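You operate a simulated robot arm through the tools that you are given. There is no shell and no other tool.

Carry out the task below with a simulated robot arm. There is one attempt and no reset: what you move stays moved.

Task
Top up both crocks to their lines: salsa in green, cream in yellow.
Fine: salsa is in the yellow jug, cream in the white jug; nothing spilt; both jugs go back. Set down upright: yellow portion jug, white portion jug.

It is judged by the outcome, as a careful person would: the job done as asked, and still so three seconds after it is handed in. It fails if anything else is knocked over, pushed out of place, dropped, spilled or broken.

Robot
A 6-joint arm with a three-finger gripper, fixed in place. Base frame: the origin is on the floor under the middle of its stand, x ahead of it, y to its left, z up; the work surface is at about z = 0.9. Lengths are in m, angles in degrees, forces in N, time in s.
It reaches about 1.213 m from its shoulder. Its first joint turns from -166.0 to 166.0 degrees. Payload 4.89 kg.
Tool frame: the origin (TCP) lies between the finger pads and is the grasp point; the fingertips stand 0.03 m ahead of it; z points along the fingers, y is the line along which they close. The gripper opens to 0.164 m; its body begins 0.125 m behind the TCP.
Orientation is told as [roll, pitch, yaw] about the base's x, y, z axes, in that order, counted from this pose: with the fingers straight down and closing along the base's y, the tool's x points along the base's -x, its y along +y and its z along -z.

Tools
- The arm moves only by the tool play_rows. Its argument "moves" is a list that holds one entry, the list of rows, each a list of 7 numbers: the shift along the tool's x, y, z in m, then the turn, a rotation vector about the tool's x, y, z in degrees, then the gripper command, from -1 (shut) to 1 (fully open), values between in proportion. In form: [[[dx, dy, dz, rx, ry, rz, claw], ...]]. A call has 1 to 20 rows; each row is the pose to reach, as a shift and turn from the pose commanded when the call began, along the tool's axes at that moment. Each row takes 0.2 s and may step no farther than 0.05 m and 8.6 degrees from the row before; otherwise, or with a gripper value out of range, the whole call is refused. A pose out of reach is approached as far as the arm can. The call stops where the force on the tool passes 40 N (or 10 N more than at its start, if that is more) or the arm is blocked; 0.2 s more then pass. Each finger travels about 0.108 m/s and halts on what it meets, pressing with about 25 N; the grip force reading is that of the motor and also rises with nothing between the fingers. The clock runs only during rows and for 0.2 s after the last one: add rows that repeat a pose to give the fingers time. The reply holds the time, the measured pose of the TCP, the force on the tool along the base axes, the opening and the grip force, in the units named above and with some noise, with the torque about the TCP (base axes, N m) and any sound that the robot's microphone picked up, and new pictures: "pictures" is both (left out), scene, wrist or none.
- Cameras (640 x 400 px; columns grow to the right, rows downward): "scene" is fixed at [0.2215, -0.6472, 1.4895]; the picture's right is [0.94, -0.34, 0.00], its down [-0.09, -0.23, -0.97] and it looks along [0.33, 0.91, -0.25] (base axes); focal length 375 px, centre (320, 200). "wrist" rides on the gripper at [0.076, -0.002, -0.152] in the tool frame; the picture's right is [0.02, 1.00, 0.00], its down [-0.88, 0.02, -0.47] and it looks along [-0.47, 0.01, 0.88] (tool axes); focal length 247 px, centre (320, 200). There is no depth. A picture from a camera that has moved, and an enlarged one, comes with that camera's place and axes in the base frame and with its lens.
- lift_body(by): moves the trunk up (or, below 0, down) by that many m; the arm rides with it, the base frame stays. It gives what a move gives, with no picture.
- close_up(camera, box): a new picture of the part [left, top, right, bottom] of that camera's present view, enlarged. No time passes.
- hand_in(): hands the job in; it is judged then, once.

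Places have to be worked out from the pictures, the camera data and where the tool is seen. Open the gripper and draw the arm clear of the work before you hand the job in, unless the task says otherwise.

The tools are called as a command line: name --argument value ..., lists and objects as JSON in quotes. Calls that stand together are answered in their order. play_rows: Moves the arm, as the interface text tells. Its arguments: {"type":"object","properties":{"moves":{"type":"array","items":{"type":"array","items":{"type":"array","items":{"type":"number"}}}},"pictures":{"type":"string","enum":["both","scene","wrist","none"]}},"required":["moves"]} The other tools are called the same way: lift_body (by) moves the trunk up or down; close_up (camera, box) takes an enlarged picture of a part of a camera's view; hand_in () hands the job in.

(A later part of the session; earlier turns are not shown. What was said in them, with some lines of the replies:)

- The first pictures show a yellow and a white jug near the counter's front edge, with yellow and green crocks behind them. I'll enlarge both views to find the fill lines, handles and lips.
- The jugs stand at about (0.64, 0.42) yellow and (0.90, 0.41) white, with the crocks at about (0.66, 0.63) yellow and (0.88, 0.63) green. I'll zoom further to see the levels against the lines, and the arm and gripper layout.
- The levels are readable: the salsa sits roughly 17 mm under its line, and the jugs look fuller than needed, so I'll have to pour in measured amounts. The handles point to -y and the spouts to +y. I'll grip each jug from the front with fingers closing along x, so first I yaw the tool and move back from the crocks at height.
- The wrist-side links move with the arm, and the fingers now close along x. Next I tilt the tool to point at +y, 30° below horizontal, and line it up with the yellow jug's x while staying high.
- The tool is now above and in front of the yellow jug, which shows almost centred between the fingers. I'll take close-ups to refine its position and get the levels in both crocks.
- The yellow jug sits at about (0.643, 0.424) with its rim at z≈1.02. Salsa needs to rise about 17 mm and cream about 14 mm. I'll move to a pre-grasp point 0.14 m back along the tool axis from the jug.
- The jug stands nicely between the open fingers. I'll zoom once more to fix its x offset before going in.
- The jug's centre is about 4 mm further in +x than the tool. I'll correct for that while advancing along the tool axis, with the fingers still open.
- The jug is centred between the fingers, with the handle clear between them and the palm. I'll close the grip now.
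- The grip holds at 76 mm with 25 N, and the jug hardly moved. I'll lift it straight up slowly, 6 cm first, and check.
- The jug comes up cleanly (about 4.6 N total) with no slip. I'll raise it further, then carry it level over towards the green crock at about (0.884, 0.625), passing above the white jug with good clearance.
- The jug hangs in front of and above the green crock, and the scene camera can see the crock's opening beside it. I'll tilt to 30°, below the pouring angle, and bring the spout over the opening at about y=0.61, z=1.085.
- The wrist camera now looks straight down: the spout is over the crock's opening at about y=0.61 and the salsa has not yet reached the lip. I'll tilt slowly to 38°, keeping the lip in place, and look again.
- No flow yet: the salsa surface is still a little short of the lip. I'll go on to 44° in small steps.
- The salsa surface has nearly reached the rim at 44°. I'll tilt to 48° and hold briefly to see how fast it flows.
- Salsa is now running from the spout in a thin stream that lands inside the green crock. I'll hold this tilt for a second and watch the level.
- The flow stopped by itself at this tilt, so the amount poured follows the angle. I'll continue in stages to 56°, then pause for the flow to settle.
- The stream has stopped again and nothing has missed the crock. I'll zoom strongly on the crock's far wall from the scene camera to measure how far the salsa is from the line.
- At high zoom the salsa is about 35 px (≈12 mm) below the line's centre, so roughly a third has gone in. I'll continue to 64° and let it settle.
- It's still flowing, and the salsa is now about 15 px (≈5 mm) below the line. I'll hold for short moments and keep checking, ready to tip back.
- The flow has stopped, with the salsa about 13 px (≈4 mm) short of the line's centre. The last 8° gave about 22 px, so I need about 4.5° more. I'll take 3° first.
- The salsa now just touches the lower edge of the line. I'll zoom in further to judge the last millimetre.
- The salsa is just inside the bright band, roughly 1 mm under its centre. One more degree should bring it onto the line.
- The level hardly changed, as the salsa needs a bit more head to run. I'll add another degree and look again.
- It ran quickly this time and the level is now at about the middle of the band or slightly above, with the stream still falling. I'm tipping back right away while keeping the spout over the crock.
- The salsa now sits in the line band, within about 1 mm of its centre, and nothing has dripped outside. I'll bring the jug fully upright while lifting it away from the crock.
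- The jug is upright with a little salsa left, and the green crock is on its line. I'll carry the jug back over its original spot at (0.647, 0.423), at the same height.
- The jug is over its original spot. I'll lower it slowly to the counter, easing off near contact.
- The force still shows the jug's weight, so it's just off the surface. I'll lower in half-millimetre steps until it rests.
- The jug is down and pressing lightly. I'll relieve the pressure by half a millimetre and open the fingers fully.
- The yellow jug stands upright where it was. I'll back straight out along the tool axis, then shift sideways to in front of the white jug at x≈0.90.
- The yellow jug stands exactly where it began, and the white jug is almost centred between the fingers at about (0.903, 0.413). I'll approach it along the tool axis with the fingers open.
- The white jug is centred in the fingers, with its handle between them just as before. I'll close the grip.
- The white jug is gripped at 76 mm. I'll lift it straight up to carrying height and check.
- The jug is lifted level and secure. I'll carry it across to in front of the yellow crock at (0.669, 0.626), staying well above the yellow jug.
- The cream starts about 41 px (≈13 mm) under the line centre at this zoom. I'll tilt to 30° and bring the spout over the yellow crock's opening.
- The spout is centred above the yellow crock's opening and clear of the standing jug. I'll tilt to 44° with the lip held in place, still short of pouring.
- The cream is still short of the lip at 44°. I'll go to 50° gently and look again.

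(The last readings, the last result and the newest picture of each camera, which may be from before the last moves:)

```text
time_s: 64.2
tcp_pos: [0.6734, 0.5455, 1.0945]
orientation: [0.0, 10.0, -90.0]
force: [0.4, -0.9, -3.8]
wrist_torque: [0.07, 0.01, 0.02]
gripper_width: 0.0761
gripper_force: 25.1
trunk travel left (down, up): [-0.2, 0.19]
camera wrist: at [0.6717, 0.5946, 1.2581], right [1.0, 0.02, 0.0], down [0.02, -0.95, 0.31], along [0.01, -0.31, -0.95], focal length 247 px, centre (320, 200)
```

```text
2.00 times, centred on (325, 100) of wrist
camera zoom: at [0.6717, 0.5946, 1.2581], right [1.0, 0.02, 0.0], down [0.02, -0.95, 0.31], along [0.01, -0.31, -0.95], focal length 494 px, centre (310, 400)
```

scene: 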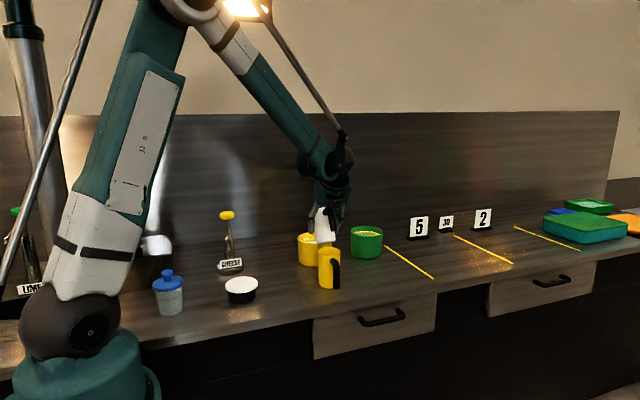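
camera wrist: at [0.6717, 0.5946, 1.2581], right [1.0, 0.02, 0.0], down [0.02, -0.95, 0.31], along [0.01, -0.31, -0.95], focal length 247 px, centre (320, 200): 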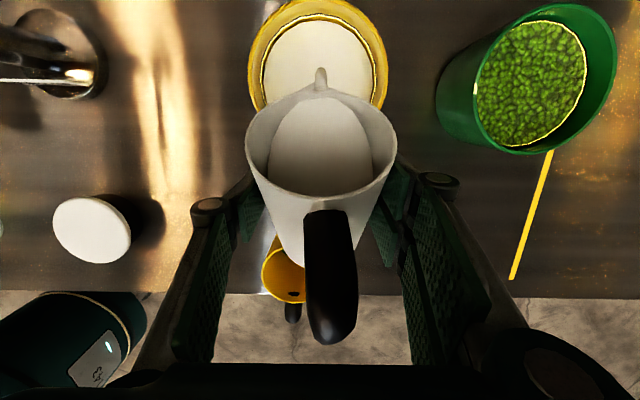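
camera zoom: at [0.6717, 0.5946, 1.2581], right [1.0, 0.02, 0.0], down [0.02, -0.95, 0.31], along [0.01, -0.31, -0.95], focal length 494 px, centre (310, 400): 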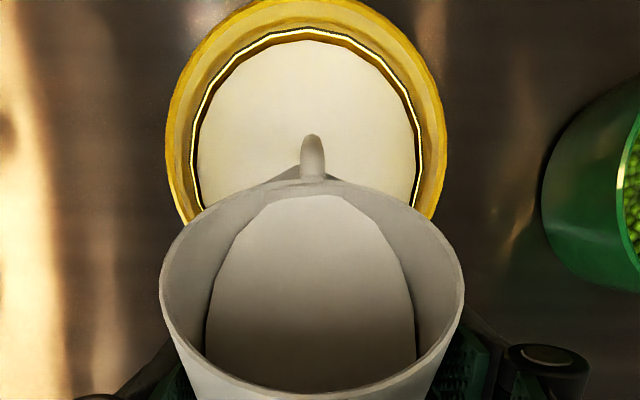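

Cream is running in a clean stream into the yellow crock. I'll let it settle at this tilt before going further.

play_rows --moves '[[[0, 0, 0, 0, 0, 0, -1], [0, 0, 0, 0, 0, 0, -1], [0, 0, 0, 0, 0, 0, -1], [0, 0, 0, 0, 0, 0, -1]]]' --pictures "none"

close_up --camera "scene" --box '[291, 222, 339, 252]'

```text
time_s: 65.2
tcp_pos: [0.6736, 0.5459, 1.0953]
orientation: [0.0, 10.0, -90.0]
force: [-0.9, -0.1, -4.2]
wrist_torque: [0.09, 0.0, -0.03]
gripper_width: 0.0762
gripper_force: 25.4
trunk travel left (down, up): [-0.2, 0.19]
```

```text
13.33 times, centred on (315, 237) of scene
camera zoom: at [0.2215, -0.6472, 1.4895], right [0.94, -0.34, 0.0], down [-0.09, -0.23, -0.97], along [0.33, 0.91, -0.25], focal length 5004 px, centre (387, -293)
```

zoom: 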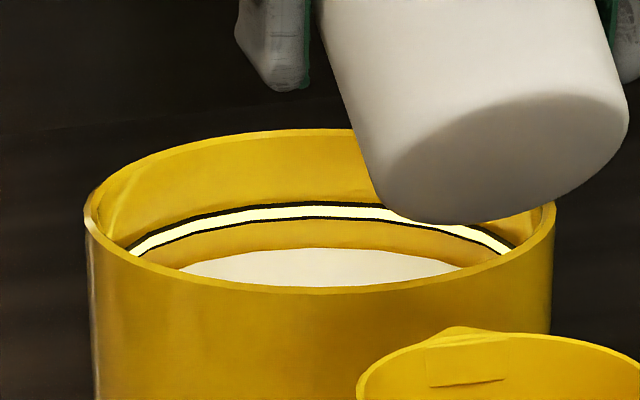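

The flow has stopped, with about 36 px (≈11 mm) to go at roughly 3 px per degree. I'll tilt to 57° and let it settle.

play_rows --moves '[[[0.0003, 0, -0.0012, 0, -1, 0, -1], [0.0006, 0, -0.0025, 0, -2, 0, -1], [0.0009, 0, -0.0037, 0, -3, 0, -1], [0.0011, 0, -0.005, 0, -4, 0, -1], [0.0014, 0, -0.0062, 0, -5, 0, -1], [0.0017, 0, -0.0075, 0, -6, 0, -1], [0.002, 0, -0.0087, 0, -7, 0, -1], [0.002, 0, -0.0087, 0, -7, 0, -1], [0.002, 0, -0.0087, 0, -7, 0, -1], [0.002, 0, -0.0087, 0, -7, 0, -1], [0.002, 0, -0.0087, 0, -7, 0, -1]]]' --pictures "wrist"

close_up --camera "scene" --box '[291, 222, 339, 252]'

```text
time_s: 67.6
tcp_pos: [0.6724, 0.5454, 1.1037]
orientation: [0.0, 3.1, -90.0]
force: [0.1, 0.0, -3.8]
wrist_torque: [0.04, 0.02, 0.03]
gripper_width: 0.0764
gripper_force: 24.8
trunk travel left (down, up): [-0.2, 0.19]
camera wrist: at [0.6713, 0.6139, 1.2596], right [1.0, 0.02, 0.0], down [0.02, -0.9, 0.43], along [0.01, -0.43, -0.9], focal length 247 px, centre (320, 200)
```

wrist: 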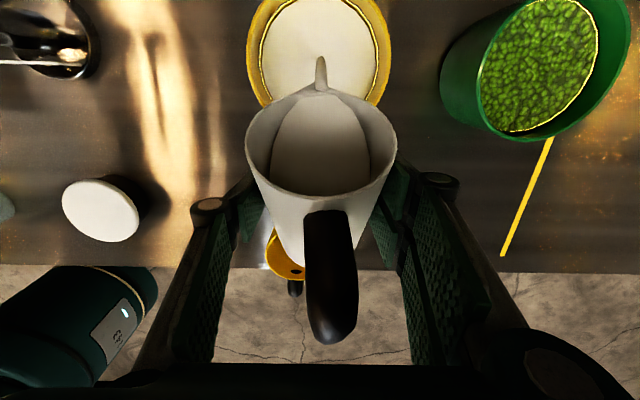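

```text
13.33 times, centred on (315, 237) of scene
camera zoom: at [0.2215, -0.6472, 1.4895], right [0.94, -0.34, 0.0], down [-0.09, -0.23, -0.97], along [0.33, 0.91, -0.25], focal length 5004 px, centre (387, -293)
```

zoom: 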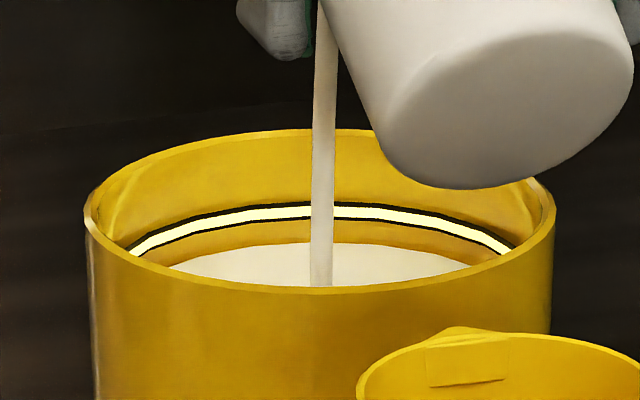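

The stream is still running and the level is at about row 244. I'll hold and check it again.

play_rows --moves '[[[0, 0, 0, 0, 0, 0, -1], [0, 0, 0, 0, 0, 0, -1], [0, 0, 0, 0, 0, 0, -1], [0, 0, 0, 0, 0, 0, -1]]]' --pictures "none"

close_up --camera "scene" --box '[291, 222, 339, 252]'

```text
time_s: 68.6
tcp_pos: [0.6731, 0.5447, 1.1045]
orientation: [0.1, 3.1, -90.0]
force: [1.0, -1.1, -3.4]
wrist_torque: [0.06, 0.01, 0.01]
gripper_width: 0.0759
gripper_force: 24.8
trunk travel left (down, up): [-0.2, 0.19]
```

```text
13.33 times, centred on (315, 237) of scene
camera zoom: at [0.2215, -0.6472, 1.4895], right [0.94, -0.34, 0.0], down [-0.09, -0.23, -0.97], along [0.33, 0.91, -0.25], focal length 5004 px, centre (387, -293)
```

zoom: 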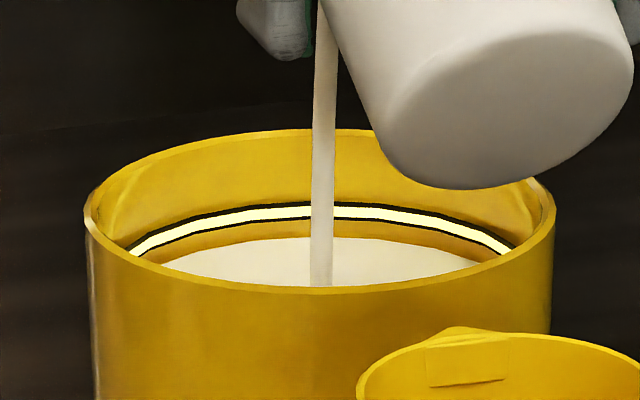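

The level has come up to about row 238, with 26 px left to the line centre at row 212. I'll keep holding.

play_rows --moves '[[[0, 0, 0, 0, 0, 0, -1], [0, 0, 0, 0, 0, 0, -1], [0, 0, 0, 0, 0, 0, -1], [0, 0, 0, 0, 0, 0, -1], [0, 0, 0, 0, 0, 0, -1]]]' --pictures "none"

close_up --camera "scene" --box '[291, 222, 339, 252]'

```text
time_s: 69.8
tcp_pos: [0.6727, 0.5442, 1.1031]
orientation: [0.0, 3.0, -90.0]
force: [-0.2, 0.1, -3.2]
wrist_torque: [0.07, -0.03, 0.0]
gripper_width: 0.0761
gripper_force: 25.3
trunk travel left (down, up): [-0.2, 0.19]
```

```text
13.33 times, centred on (315, 237) of scene
camera zoom: at [0.2215, -0.6472, 1.4895], right [0.94, -0.34, 0.0], down [-0.09, -0.23, -0.97], along [0.33, 0.91, -0.25], focal length 5004 px, centre (387, -293)
```

zoom: 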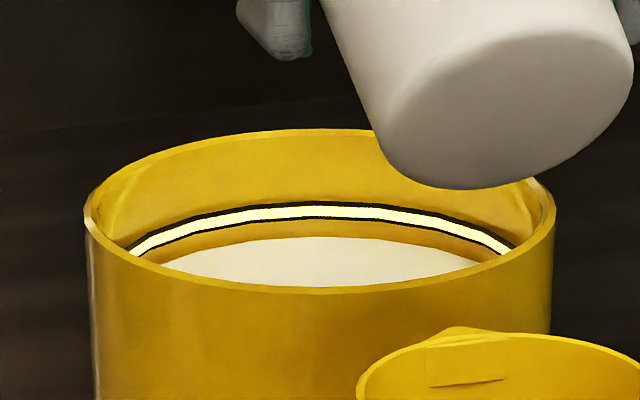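

It has settled at row 236–237, so about 24 px (≈8 mm) remain. I'll tilt to 62° and hold.

play_rows --moves '[[[0.0003, 0, -0.0012, 0, -1, 0, -1], [0.0006, 0, -0.0025, 0, -2, 0, -1], [0.0008, 0, -0.0037, 0, -3, 0, -1], [0.0011, 0, -0.005, 0, -4, 0, -1], [0.0014, 0, -0.0062, 0, -5, 0, -1], [0.0014, 0, -0.0062, 0, -5, 0, -1], [0.0014, 0, -0.0062, 0, -5, 0, -1], [0.0014, 0, -0.0062, 0, -5, 0, -1]]]' --pictures "none"

close_up --camera "scene" --box '[291, 222, 339, 252]'

```text
time_s: 71.6
tcp_pos: [0.6733, 0.5465, 1.1098]
orientation: [0.0, -2.1, -90.0]
force: [0.2, 0.2, -3.1]
wrist_torque: [0.09, 0.0, 0.01]
gripper_width: 0.0762
gripper_force: 25.3
trunk travel left (down, up): [-0.2, 0.19]
```

```text
13.33 times, centred on (315, 237) of scene
camera zoom: at [0.2215, -0.6472, 1.4895], right [0.94, -0.34, 0.0], down [-0.09, -0.23, -0.97], along [0.33, 0.91, -0.25], focal length 5004 px, centre (387, -293)
```

zoom: 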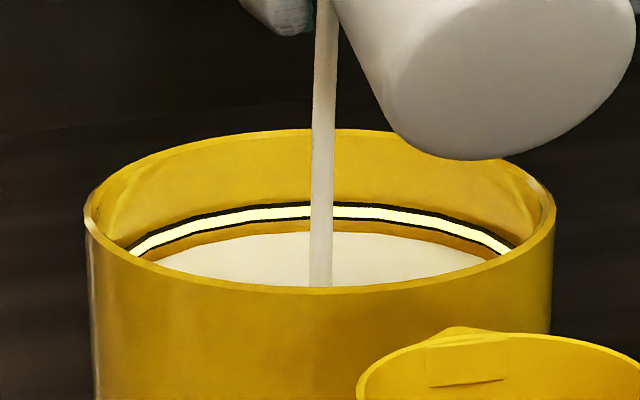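

The level is at about row 232 and still rising slowly. I'll hold one more second and recheck.

play_rows --moves '[[[0, 0, 0, 0, 0, 0, -1], [0, 0, 0, 0, 0, 0, -1], [0, 0, 0, 0, 0, 0, -1], [0, 0, 0, 0, 0, 0, -1]]]' --pictures "none"

close_up --camera "scene" --box '[291, 222, 339, 252]'

```text
time_s: 72.6
tcp_pos: [0.6728, 0.5466, 1.1091]
orientation: [0.1, -2.0, -90.0]
force: [0.6, -0.4, -3.0]
wrist_torque: [0.07, -0.03, 0.04]
gripper_width: 0.0764
gripper_force: 24.6
trunk travel left (down, up): [-0.2, 0.19]
```

```text
13.33 times, centred on (315, 237) of scene
camera zoom: at [0.2215, -0.6472, 1.4895], right [0.94, -0.34, 0.0], down [-0.09, -0.23, -0.97], along [0.33, 0.91, -0.25], focal length 5004 px, centre (387, -293)
```

zoom: 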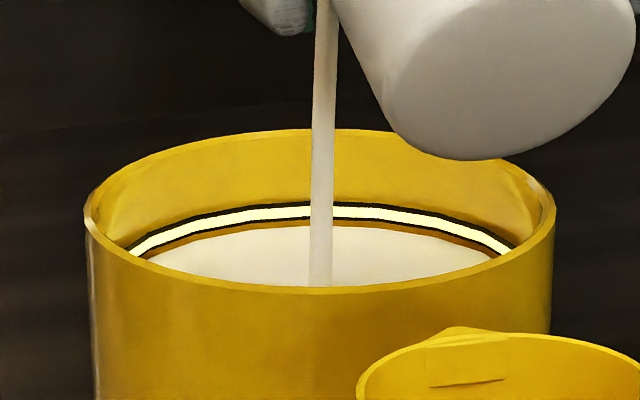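

The level is at about row 226 and rising about 6 px per second, with 14 px left. I'll hold briefly and look again.

play_rows --moves '[[[0, 0, 0, 0, 0, 0, -1], [0, 0, 0, 0, 0, 0, -1], [0, 0, 0, 0, 0, 0, -1]]]' --pictures "none"

close_up --camera "scene" --box '[291, 222, 339, 252]'

```text
time_s: 73.4
tcp_pos: [0.673, 0.5468, 1.1105]
orientation: [0.0, -2.0, -90.0]
force: [-0.1, 0.1, -3.2]
wrist_torque: [0.09, 0.04, -0.01]
gripper_width: 0.0765
gripper_force: 24.6
trunk travel left (down, up): [-0.2, 0.19]
```

```text
13.33 times, centred on (315, 237) of scene
camera zoom: at [0.2215, -0.6472, 1.4895], right [0.94, -0.34, 0.0], down [-0.09, -0.23, -0.97], along [0.33, 0.91, -0.25], focal length 5004 px, centre (387, -293)
```

zoom: 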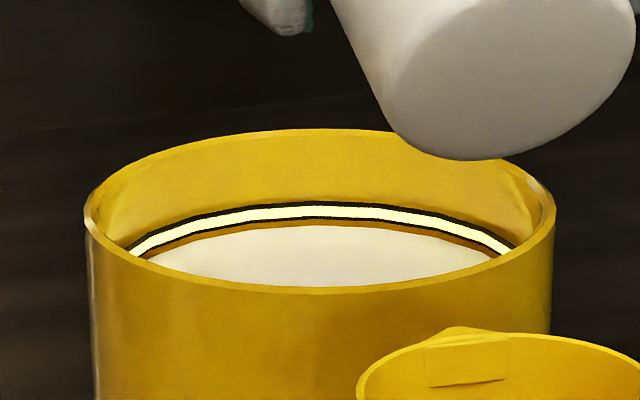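

The flow has stopped at row 225, so 13 px (≈4 mm) remain. I'll tilt 4° more to 66° and check while it runs.

play_rows --moves '[[[0.0003, 0, -0.0013, 0, -1, 0, -1], [0.0005, 0, -0.0025, 0, -2, 0, -1], [0.0008, 0, -0.0038, 0, -3, 0, -1], [0.001, 0, -0.005, 0, -4, 0, -1], [0.001, 0, -0.005, 0, -4, 0, -1], [0.001, 0, -0.005, 0, -4, 0, -1]]]' --pictures "none"

close_up --camera "scene" --box '[291, 222, 339, 252]'

```text
time_s: 74.8
tcp_pos: [0.6729, 0.5479, 1.1148]
orientation: [0.0, -6.0, -90.0]
force: [-0.9, -0.5, -3.3]
wrist_torque: [0.04, 0.0, -0.01]
gripper_width: 0.0765
gripper_force: 24.8
trunk travel left (down, up): [-0.2, 0.19]
```

```text
13.33 times, centred on (315, 237) of scene
camera zoom: at [0.2215, -0.6472, 1.4895], right [0.94, -0.34, 0.0], down [-0.09, -0.23, -0.97], along [0.33, 0.91, -0.25], focal length 5004 px, centre (387, -293)
```

zoom: 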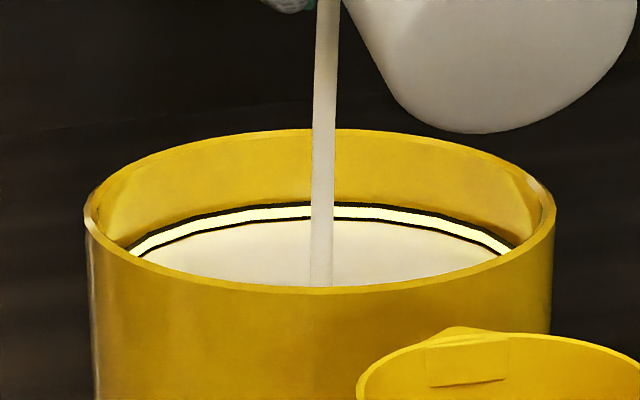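

The cream is just touching the lower dark edge of the line, around row 221, and still flowing. I'll hold for another half second and check.

play_rows --moves '[[[0, 0, 0, 0, 0, 0, -1], [0, 0, 0, 0, 0, 0, -1]]]' --pictures "none"

close_up --camera "scene" --box '[299, 230, 331, 250]'

```text
time_s: 75.4
tcp_pos: [0.673, 0.5481, 1.1142]
orientation: [0.0, -6.0, -89.9]
force: [0.3, 0.1, -3.1]
wrist_torque: [0.07, 0.02, -0.03]
gripper_width: 0.0764
gripper_force: 24.7
trunk travel left (down, up): [-0.2, 0.19]
```

```text
16.00 times, centred on (315, 240) of scene
camera zoom: at [0.2215, -0.6472, 1.4895], right [0.94, -0.34, 0.0], down [-0.09, -0.23, -0.97], along [0.33, 0.91, -0.25], focal length 6004 px, centre (400, -440)
```

zoom: 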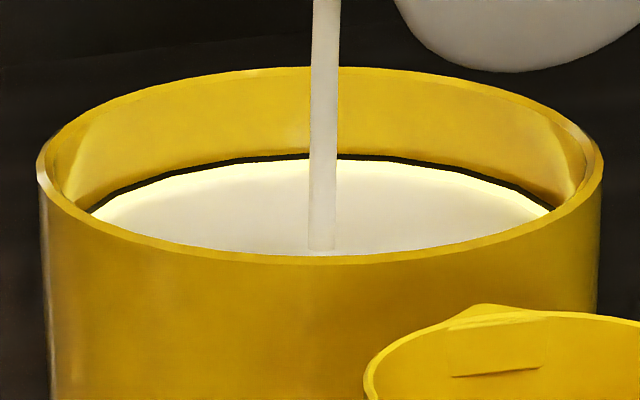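

The lower edge of the line has disappeared under the cream. No time passes during close-ups, so I'll zoom in harder to see exactly where the level is before tipping back.

close_up --camera "scene" --box '[303, 234, 315, 242]'

```text
16.00 times, centred on (309, 238) of scene
camera zoom: at [0.2215, -0.6472, 1.4895], right [0.94, -0.34, 0.0], down [-0.09, -0.23, -0.97], along [0.33, 0.91, -0.25], focal length 6004 px, centre (496, -408)
```

zoom: 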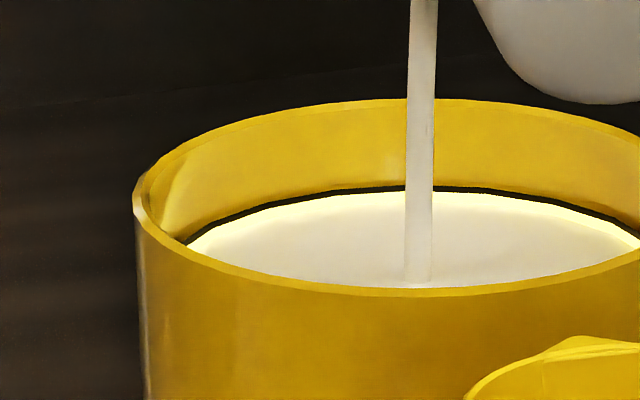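

The level is about halfway up the bright band, which is on the line. I'm tipping the jug back at once with the spout kept over the crock.

play_rows --moves '[[[-0.0011, 0, 0.0106, 0, 8.5, 0, -1], [-0.0007, 0, 0.0208, 0, 16.5, 0, -1], [0.0011, 0, 0.0304, 0, 24, 0, -1], [0.0011, 0, 0.0304, 0, 24, 0, -1]]]' --pictures "wrist"

close_up --camera "scene" --box '[299, 230, 331, 250]'

close_up --camera "wrist" --box '[230, 0, 420, 120]'

```text
time_s: 76.4
tcp_pos: [0.6723, 0.5458, 1.0839]
orientation: [0.0, 18.1, -90.0]
force: [-1.1, -0.9, -2.2]
wrist_torque: [0.09, 0.02, 0.01]
gripper_width: 0.0762
gripper_force: 25.3
trunk travel left (down, up): [-0.2, 0.19]
camera wrist: at [0.6714, 0.5711, 1.2526], right [1.0, 0.02, 0.01], down [0.02, -0.98, 0.18], along [0.01, -0.18, -0.98], focal length 247 px, centre (320, 200)
```

wrist: 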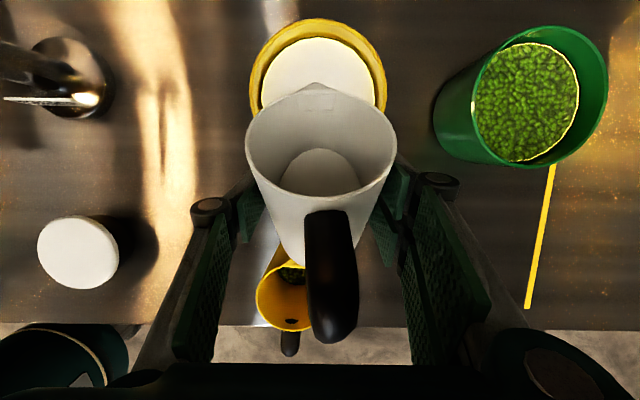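

```text
16.00 times, centred on (315, 240) of scene
camera zoom: at [0.2215, -0.6472, 1.4895], right [0.94, -0.34, 0.0], down [-0.09, -0.23, -0.97], along [0.33, 0.91, -0.25], focal length 6004 px, centre (400, -440)
```

zoom: 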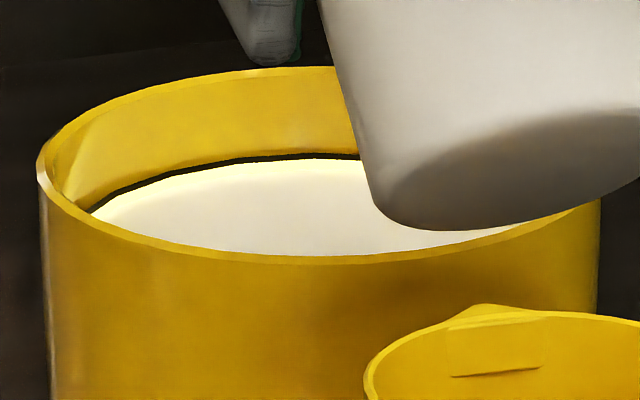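

```text
3.33 times, centred on (325, 60) of wrist
camera zoom: at [0.6714, 0.5711, 1.2526], right [1.0, 0.02, 0.01], down [0.02, -0.98, 0.18], along [0.01, -0.18, -0.98], focal length 823 px, centre (303, 667)
```

zoom: 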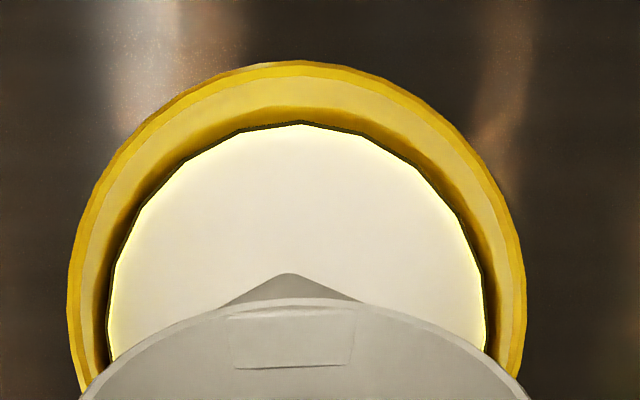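

The cream now fills up into the line band with only its upper edge showing, so both crocks are on their lines. I'll bring the jug upright while lifting it clear.

play_rows --moves '[[[-0.002, 0, -0.009, 0, 4.7, 0, -1], [-0.0041, 0, -0.0179, 0, 9.3, 0, -1], [-0.0061, 0, -0.0269, 0, 14, 0, -1], [-0.0082, 0, -0.0359, 0, 18.7, 0, -1], [-0.0102, 0, -0.0448, 0, 23.3, 0, -1], [-0.0123, 0, -0.0538, 0, 28, 0, -1], [-0.0143, 0, -0.0628, 0, 32.7, 0, -1], [-0.0164, 0, -0.0717, 0, 37.3, 0, -1], [-0.0184, 0, -0.0807, 0, 42, 0, -1], [-0.0184, 0, -0.0807, 0, 42, 0, -1]]]' --pictures "both"

close_up --camera "scene" --box '[299, 230, 331, 250]'

close_up --camera "scene" --box '[280, 180, 420, 300]'

```text
time_s: 78.6
tcp_pos: [0.6735, 0.5044, 1.1551]
orientation: [0.0, 60.1, -90.0]
force: [-0.1, 0.0, -2.8]
wrist_torque: [0.01, -0.02, 0.04]
gripper_width: 0.0765
gripper_force: 25.5
trunk travel left (down, up): [-0.2, 0.19]
camera wrist: at [0.672, 0.4106, 1.2979], right [1.0, 0.01, 0.02], down [0.02, -0.85, -0.53], along [0.01, 0.53, -0.85], focal length 247 px, centre (320, 200)
```

scene: 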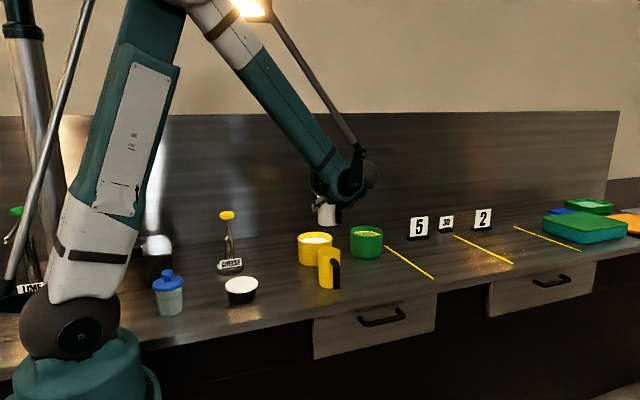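
wrist: 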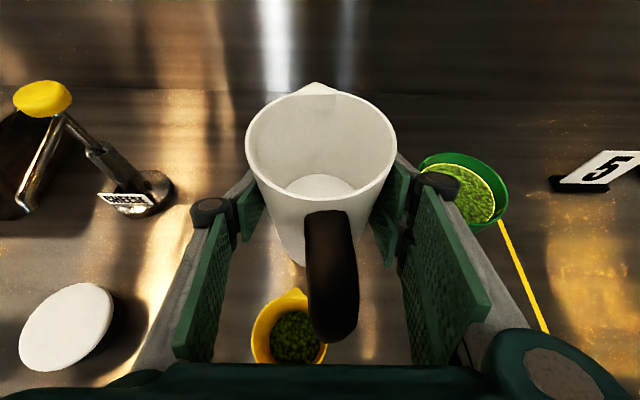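

```text
16.00 times, centred on (315, 240) of scene
camera zoom: at [0.2215, -0.6472, 1.4895], right [0.94, -0.34, 0.0], down [-0.09, -0.23, -0.97], along [0.33, 0.91, -0.25], focal length 6004 px, centre (400, -440)
```

zoom: 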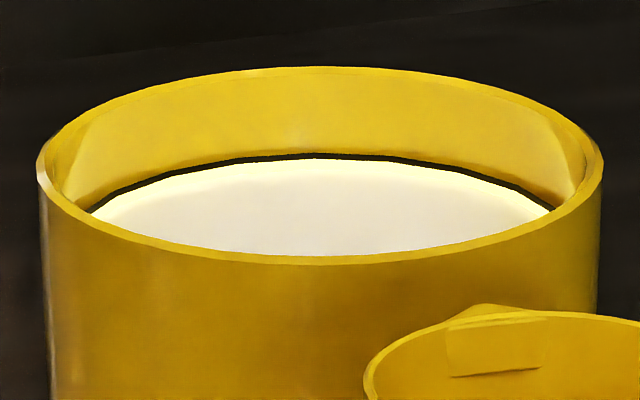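

```text
3.33 times, centred on (350, 240) of scene
camera zoom: at [0.2215, -0.6472, 1.4895], right [0.94, -0.34, 0.0], down [-0.09, -0.23, -0.97], along [0.33, 0.91, -0.25], focal length 1251 px, centre (220, 67)
```

zoom: 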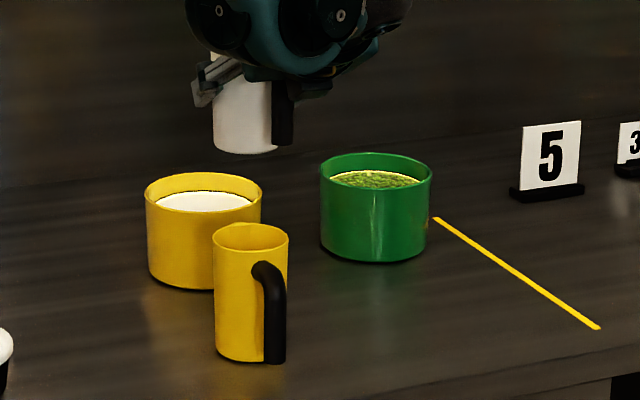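

Both levels look right and nothing is spilt. I'll carry the white jug back to above its original place.

play_rows --moves '[[[-0.0023, 0.012, -0.0041, 0, 0, 0, -1], [-0.006, 0.031, -0.0105, 0, 0, 0, -1], [-0.0098, 0.05, -0.0169, 0, 0, 0, -1], [-0.0135, 0.069, -0.0233, 0, 0, 0, -1], [-0.0172, 0.088, -0.0298, 0, 0, 0, -1], [-0.0209, 0.107, -0.0362, 0, 0, 0, -1], [-0.0246, 0.126, -0.0426, 0, 0, 0, -1], [-0.0283, 0.145, -0.049, 0, 0, 0, -1], [-0.032, 0.164, -0.0555, 0, 0, 0, -1], [-0.0358, 0.183, -0.0619, 0, 0, 0, -1], [-0.0395, 0.202, -0.0683, 0, 0, 0, -1], [-0.043, 0.22, -0.0744, 0, 0, 0, -1], [-0.045, 0.2303, -0.0779, 0, 0, 0, -1], [-0.045, 0.2303, -0.0779, 0, 0, 0, -1]]]' --pictures "wrist"

```text
time_s: 81.6
tcp_pos: [0.904, 0.4136, 1.1541]
orientation: [0.0, 59.9, -90.0]
force: [0.3, -0.8, -2.7]
wrist_torque: [0.05, 0.01, 0.03]
gripper_width: 0.0762
gripper_force: 24.8
trunk travel left (down, up): [-0.2, 0.19]
camera wrist: at [0.9019, 0.3198, 1.2965], right [1.0, 0.01, 0.02], down [0.02, -0.85, -0.53], along [0.01, 0.53, -0.85], focal length 247 px, centre (320, 200)
```

wrist: 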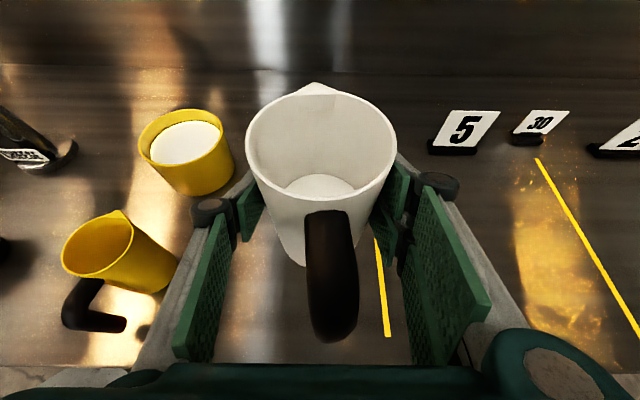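

The jug is above its place again. I'll lower it slowly, stopping just above the counter.

play_rows --moves '[[[-0.0087, 0, 0.005, 0, 0, 0, -1], [-0.026, 0, 0.015, 0, 0, 0, -1], [-0.0433, 0, 0.025, 0, 0, 0, -1], [-0.0606, 0, 0.035, 0, 0, 0, -1], [-0.078, 0, 0.045, 0, 0, 0, -1], [-0.0953, 0, 0.055, 0, 0, 0, -1], [-0.1126, 0, 0.065, 0, 0, 0, -1], [-0.1299, 0, 0.075, 0, 0, 0, -1], [-0.1429, 0, 0.0825, 0, 0, 0, -1], [-0.1516, 0, 0.0875, 0, 0, 0, -1], [-0.1576, 0, 0.091, 0, 0, 0, -1], [-0.1615, 0, 0.0932, 0, 0, 0, -1], [-0.1632, 0, 0.0942, 0, 0, 0, -1], [-0.1637, 0, 0.0945, 0, 0, 0, -1]]]' --pictures "none"

```text
time_s: 84.6
tcp_pos: [0.9034, 0.415, 0.9661]
orientation: [0.0, 60.0, -90.0]
force: [1.0, 1.0, 2.2]
wrist_torque: [0.02, 0.04, -0.03]
gripper_width: 0.0764
gripper_force: 25.0
trunk travel left (down, up): [-0.2, 0.19]
```

The force changed from -2.7 N to +2.2 N, so the jug is resting on the counter. I'll open the fingers.

play_rows --moves '[[[0, 0, 0, 0, 0, 0, -1], [0, 0, 0, 0, 0, 0, 0.1], [0, 0, 0, 0, 0, 0, 0.4], [0, 0, 0, 0, 0, 0, 1], [0, 0, 0, 0, 0, 0, 1], [0, 0, 0, 0, 0, 0, 1]]]' --pictures "wrist"

```text
time_s: 86.0
tcp_pos: [0.9026, 0.415, 0.9663]
orientation: [0.0, 60.0, -90.0]
force: [0.6, 0.4, -0.3]
wrist_torque: [-0.01, -0.03, 0.01]
gripper_width: 0.164
gripper_force: 0.0
trunk travel left (down, up): [-0.2, 0.19]
camera wrist: at [0.9022, 0.3201, 1.1091], right [1.0, 0.01, 0.02], down [0.02, -0.85, -0.53], along [0.01, 0.53, -0.85], focal length 247 px, centre (320, 200)
```

wrist: 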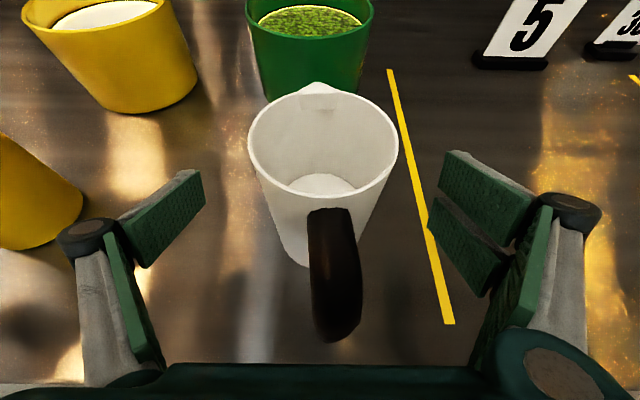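

The white jug stands upright in its place with the fingers open and clear of it. I'll back straight out along the tool axis and then rise clear of the work.

play_rows --moves '[[[0, 0, -0.015, 0, 0, 0, 1], [0, 0, -0.035, 0, 0, 0, 1], [0, 0, -0.055, 0, 0, 0, 1], [0, 0, -0.075, 0, 0, 0, 1], [0, 0, -0.095, 0, 0, 0, 1], [0, 0, -0.115, 0, 0, 0, 1], [0, 0, -0.135, 0, 0, 0, 1], [0, 0, -0.155, 0, 0, 0, 1], [0, 0, -0.18, 0, 0, 0, 1], [0.02, 0, -0.2, 0, 0, 0, 1], [0.045, 0, -0.215, 0, 0, 0, 1], [0.07, 0, -0.23, 0, 0, 0, 1], [0.095, 0, -0.245, 0, 0, 0, 1], [0.12, 0, -0.26, 0, 0, 0, 1], [0.12, 0, -0.26, 0, 0, 0, 1]]]' --pictures "both"

close_up --camera "scene" --box '[280, 205, 440, 305]'

close_up --camera "wrist" --box '[120, 40, 420, 230]'

```text
time_s: 89.2
tcp_pos: [0.9036, 0.2502, 1.2024]
orientation: [0.0, 60.0, -90.0]
force: [-0.6, -0.2, 0.4]
wrist_torque: [-0.03, -0.01, -0.03]
gripper_width: 0.1635
gripper_force: 0.2
trunk travel left (down, up): [-0.2, 0.19]
camera wrist: at [0.9013, 0.1561, 1.3443], right [1.0, 0.01, 0.02], down [0.02, -0.85, -0.53], along [0.01, 0.53, -0.85], focal length 247 px, centre (320, 200)
```

scene: 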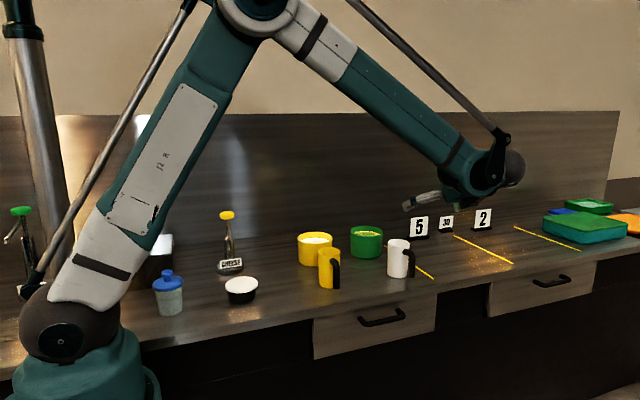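
wrist: 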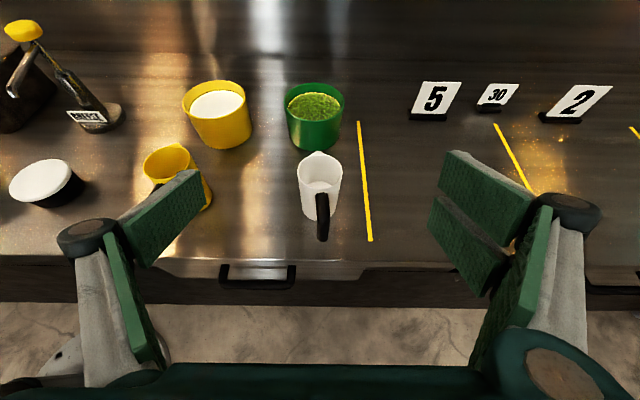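

```text
4.00 times, centred on (360, 255) of scene
camera zoom: at [0.2215, -0.6472, 1.4895], right [0.94, -0.34, 0.0], down [-0.09, -0.23, -0.97], along [0.33, 0.91, -0.25], focal length 1501 px, centre (160, -20)
```

zoom: 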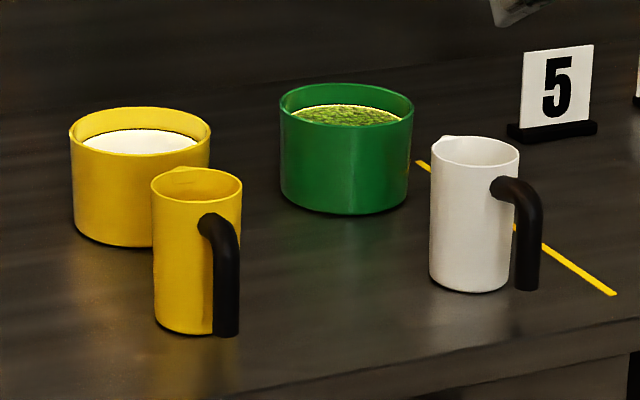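

```text
2.11 times, centred on (270, 135) of wrist
camera zoom: at [0.9013, 0.1561, 1.3443], right [1.0, 0.01, 0.02], down [0.02, -0.85, -0.53], along [0.01, 0.53, -0.85], focal length 520 px, centre (425, 337)
```

zoom: 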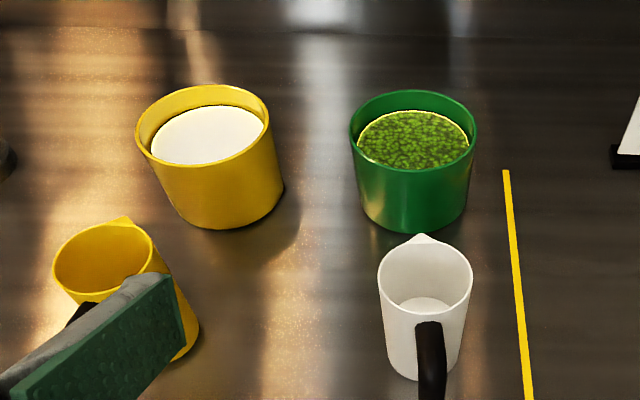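

Everything is back in place and the counter looks clean. I'll take one last close look at both levels from the wrist camera before handing in.

close_up --camera "wrist" --box '[175, 70, 260, 155]'

close_up --camera "wrist" --box '[275, 70, 360, 155]'

```text
4.71 times, centred on (218, 112) of wrist
camera zoom: at [0.9013, 0.1561, 1.3443], right [1.0, 0.01, 0.02], down [0.02, -0.85, -0.53], along [0.01, 0.53, -0.85], focal length 1162 px, centre (802, 612)
```

zoom: 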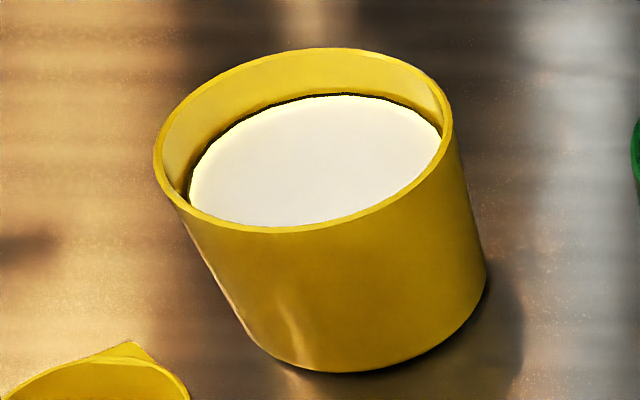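

```text
4.71 times, centred on (318, 112) of wrist
camera zoom: at [0.9013, 0.1561, 1.3443], right [1.0, 0.01, 0.02], down [0.02, -0.85, -0.53], along [0.01, 0.53, -0.85], focal length 1162 px, centre (332, 612)
```

zoom: 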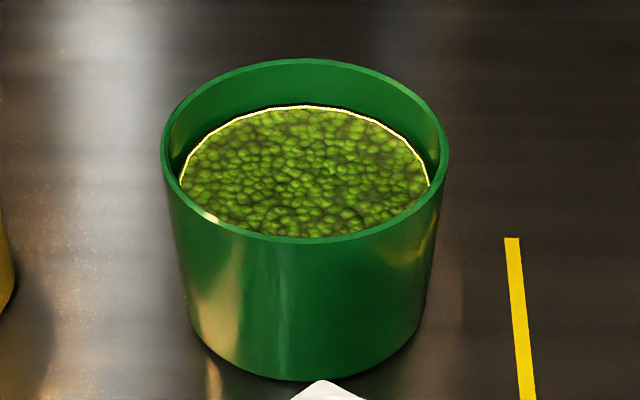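

Salsa in the green crock and cream in the yellow crock are both at their lines. Both jugs stand upright in their original places, the gripper is open and the arm is clear, so I'm handing the job in.

hand_in

```text
The job is handed in.
```

Both crocks are topped up to their lines: salsa in the green one, cream in the yellow one. In the final close-ups each level sits within its line band, about a millimetre from the centre of the band. The cream is a little harder to judge because it and the line are both pale.

The yellow and white jugs are back upright in their original places, each with a little left in it. I saw no spills or drips on the counter, and nothing else was moved. The gripper was open and the arm clear of the work when I handed the job in.
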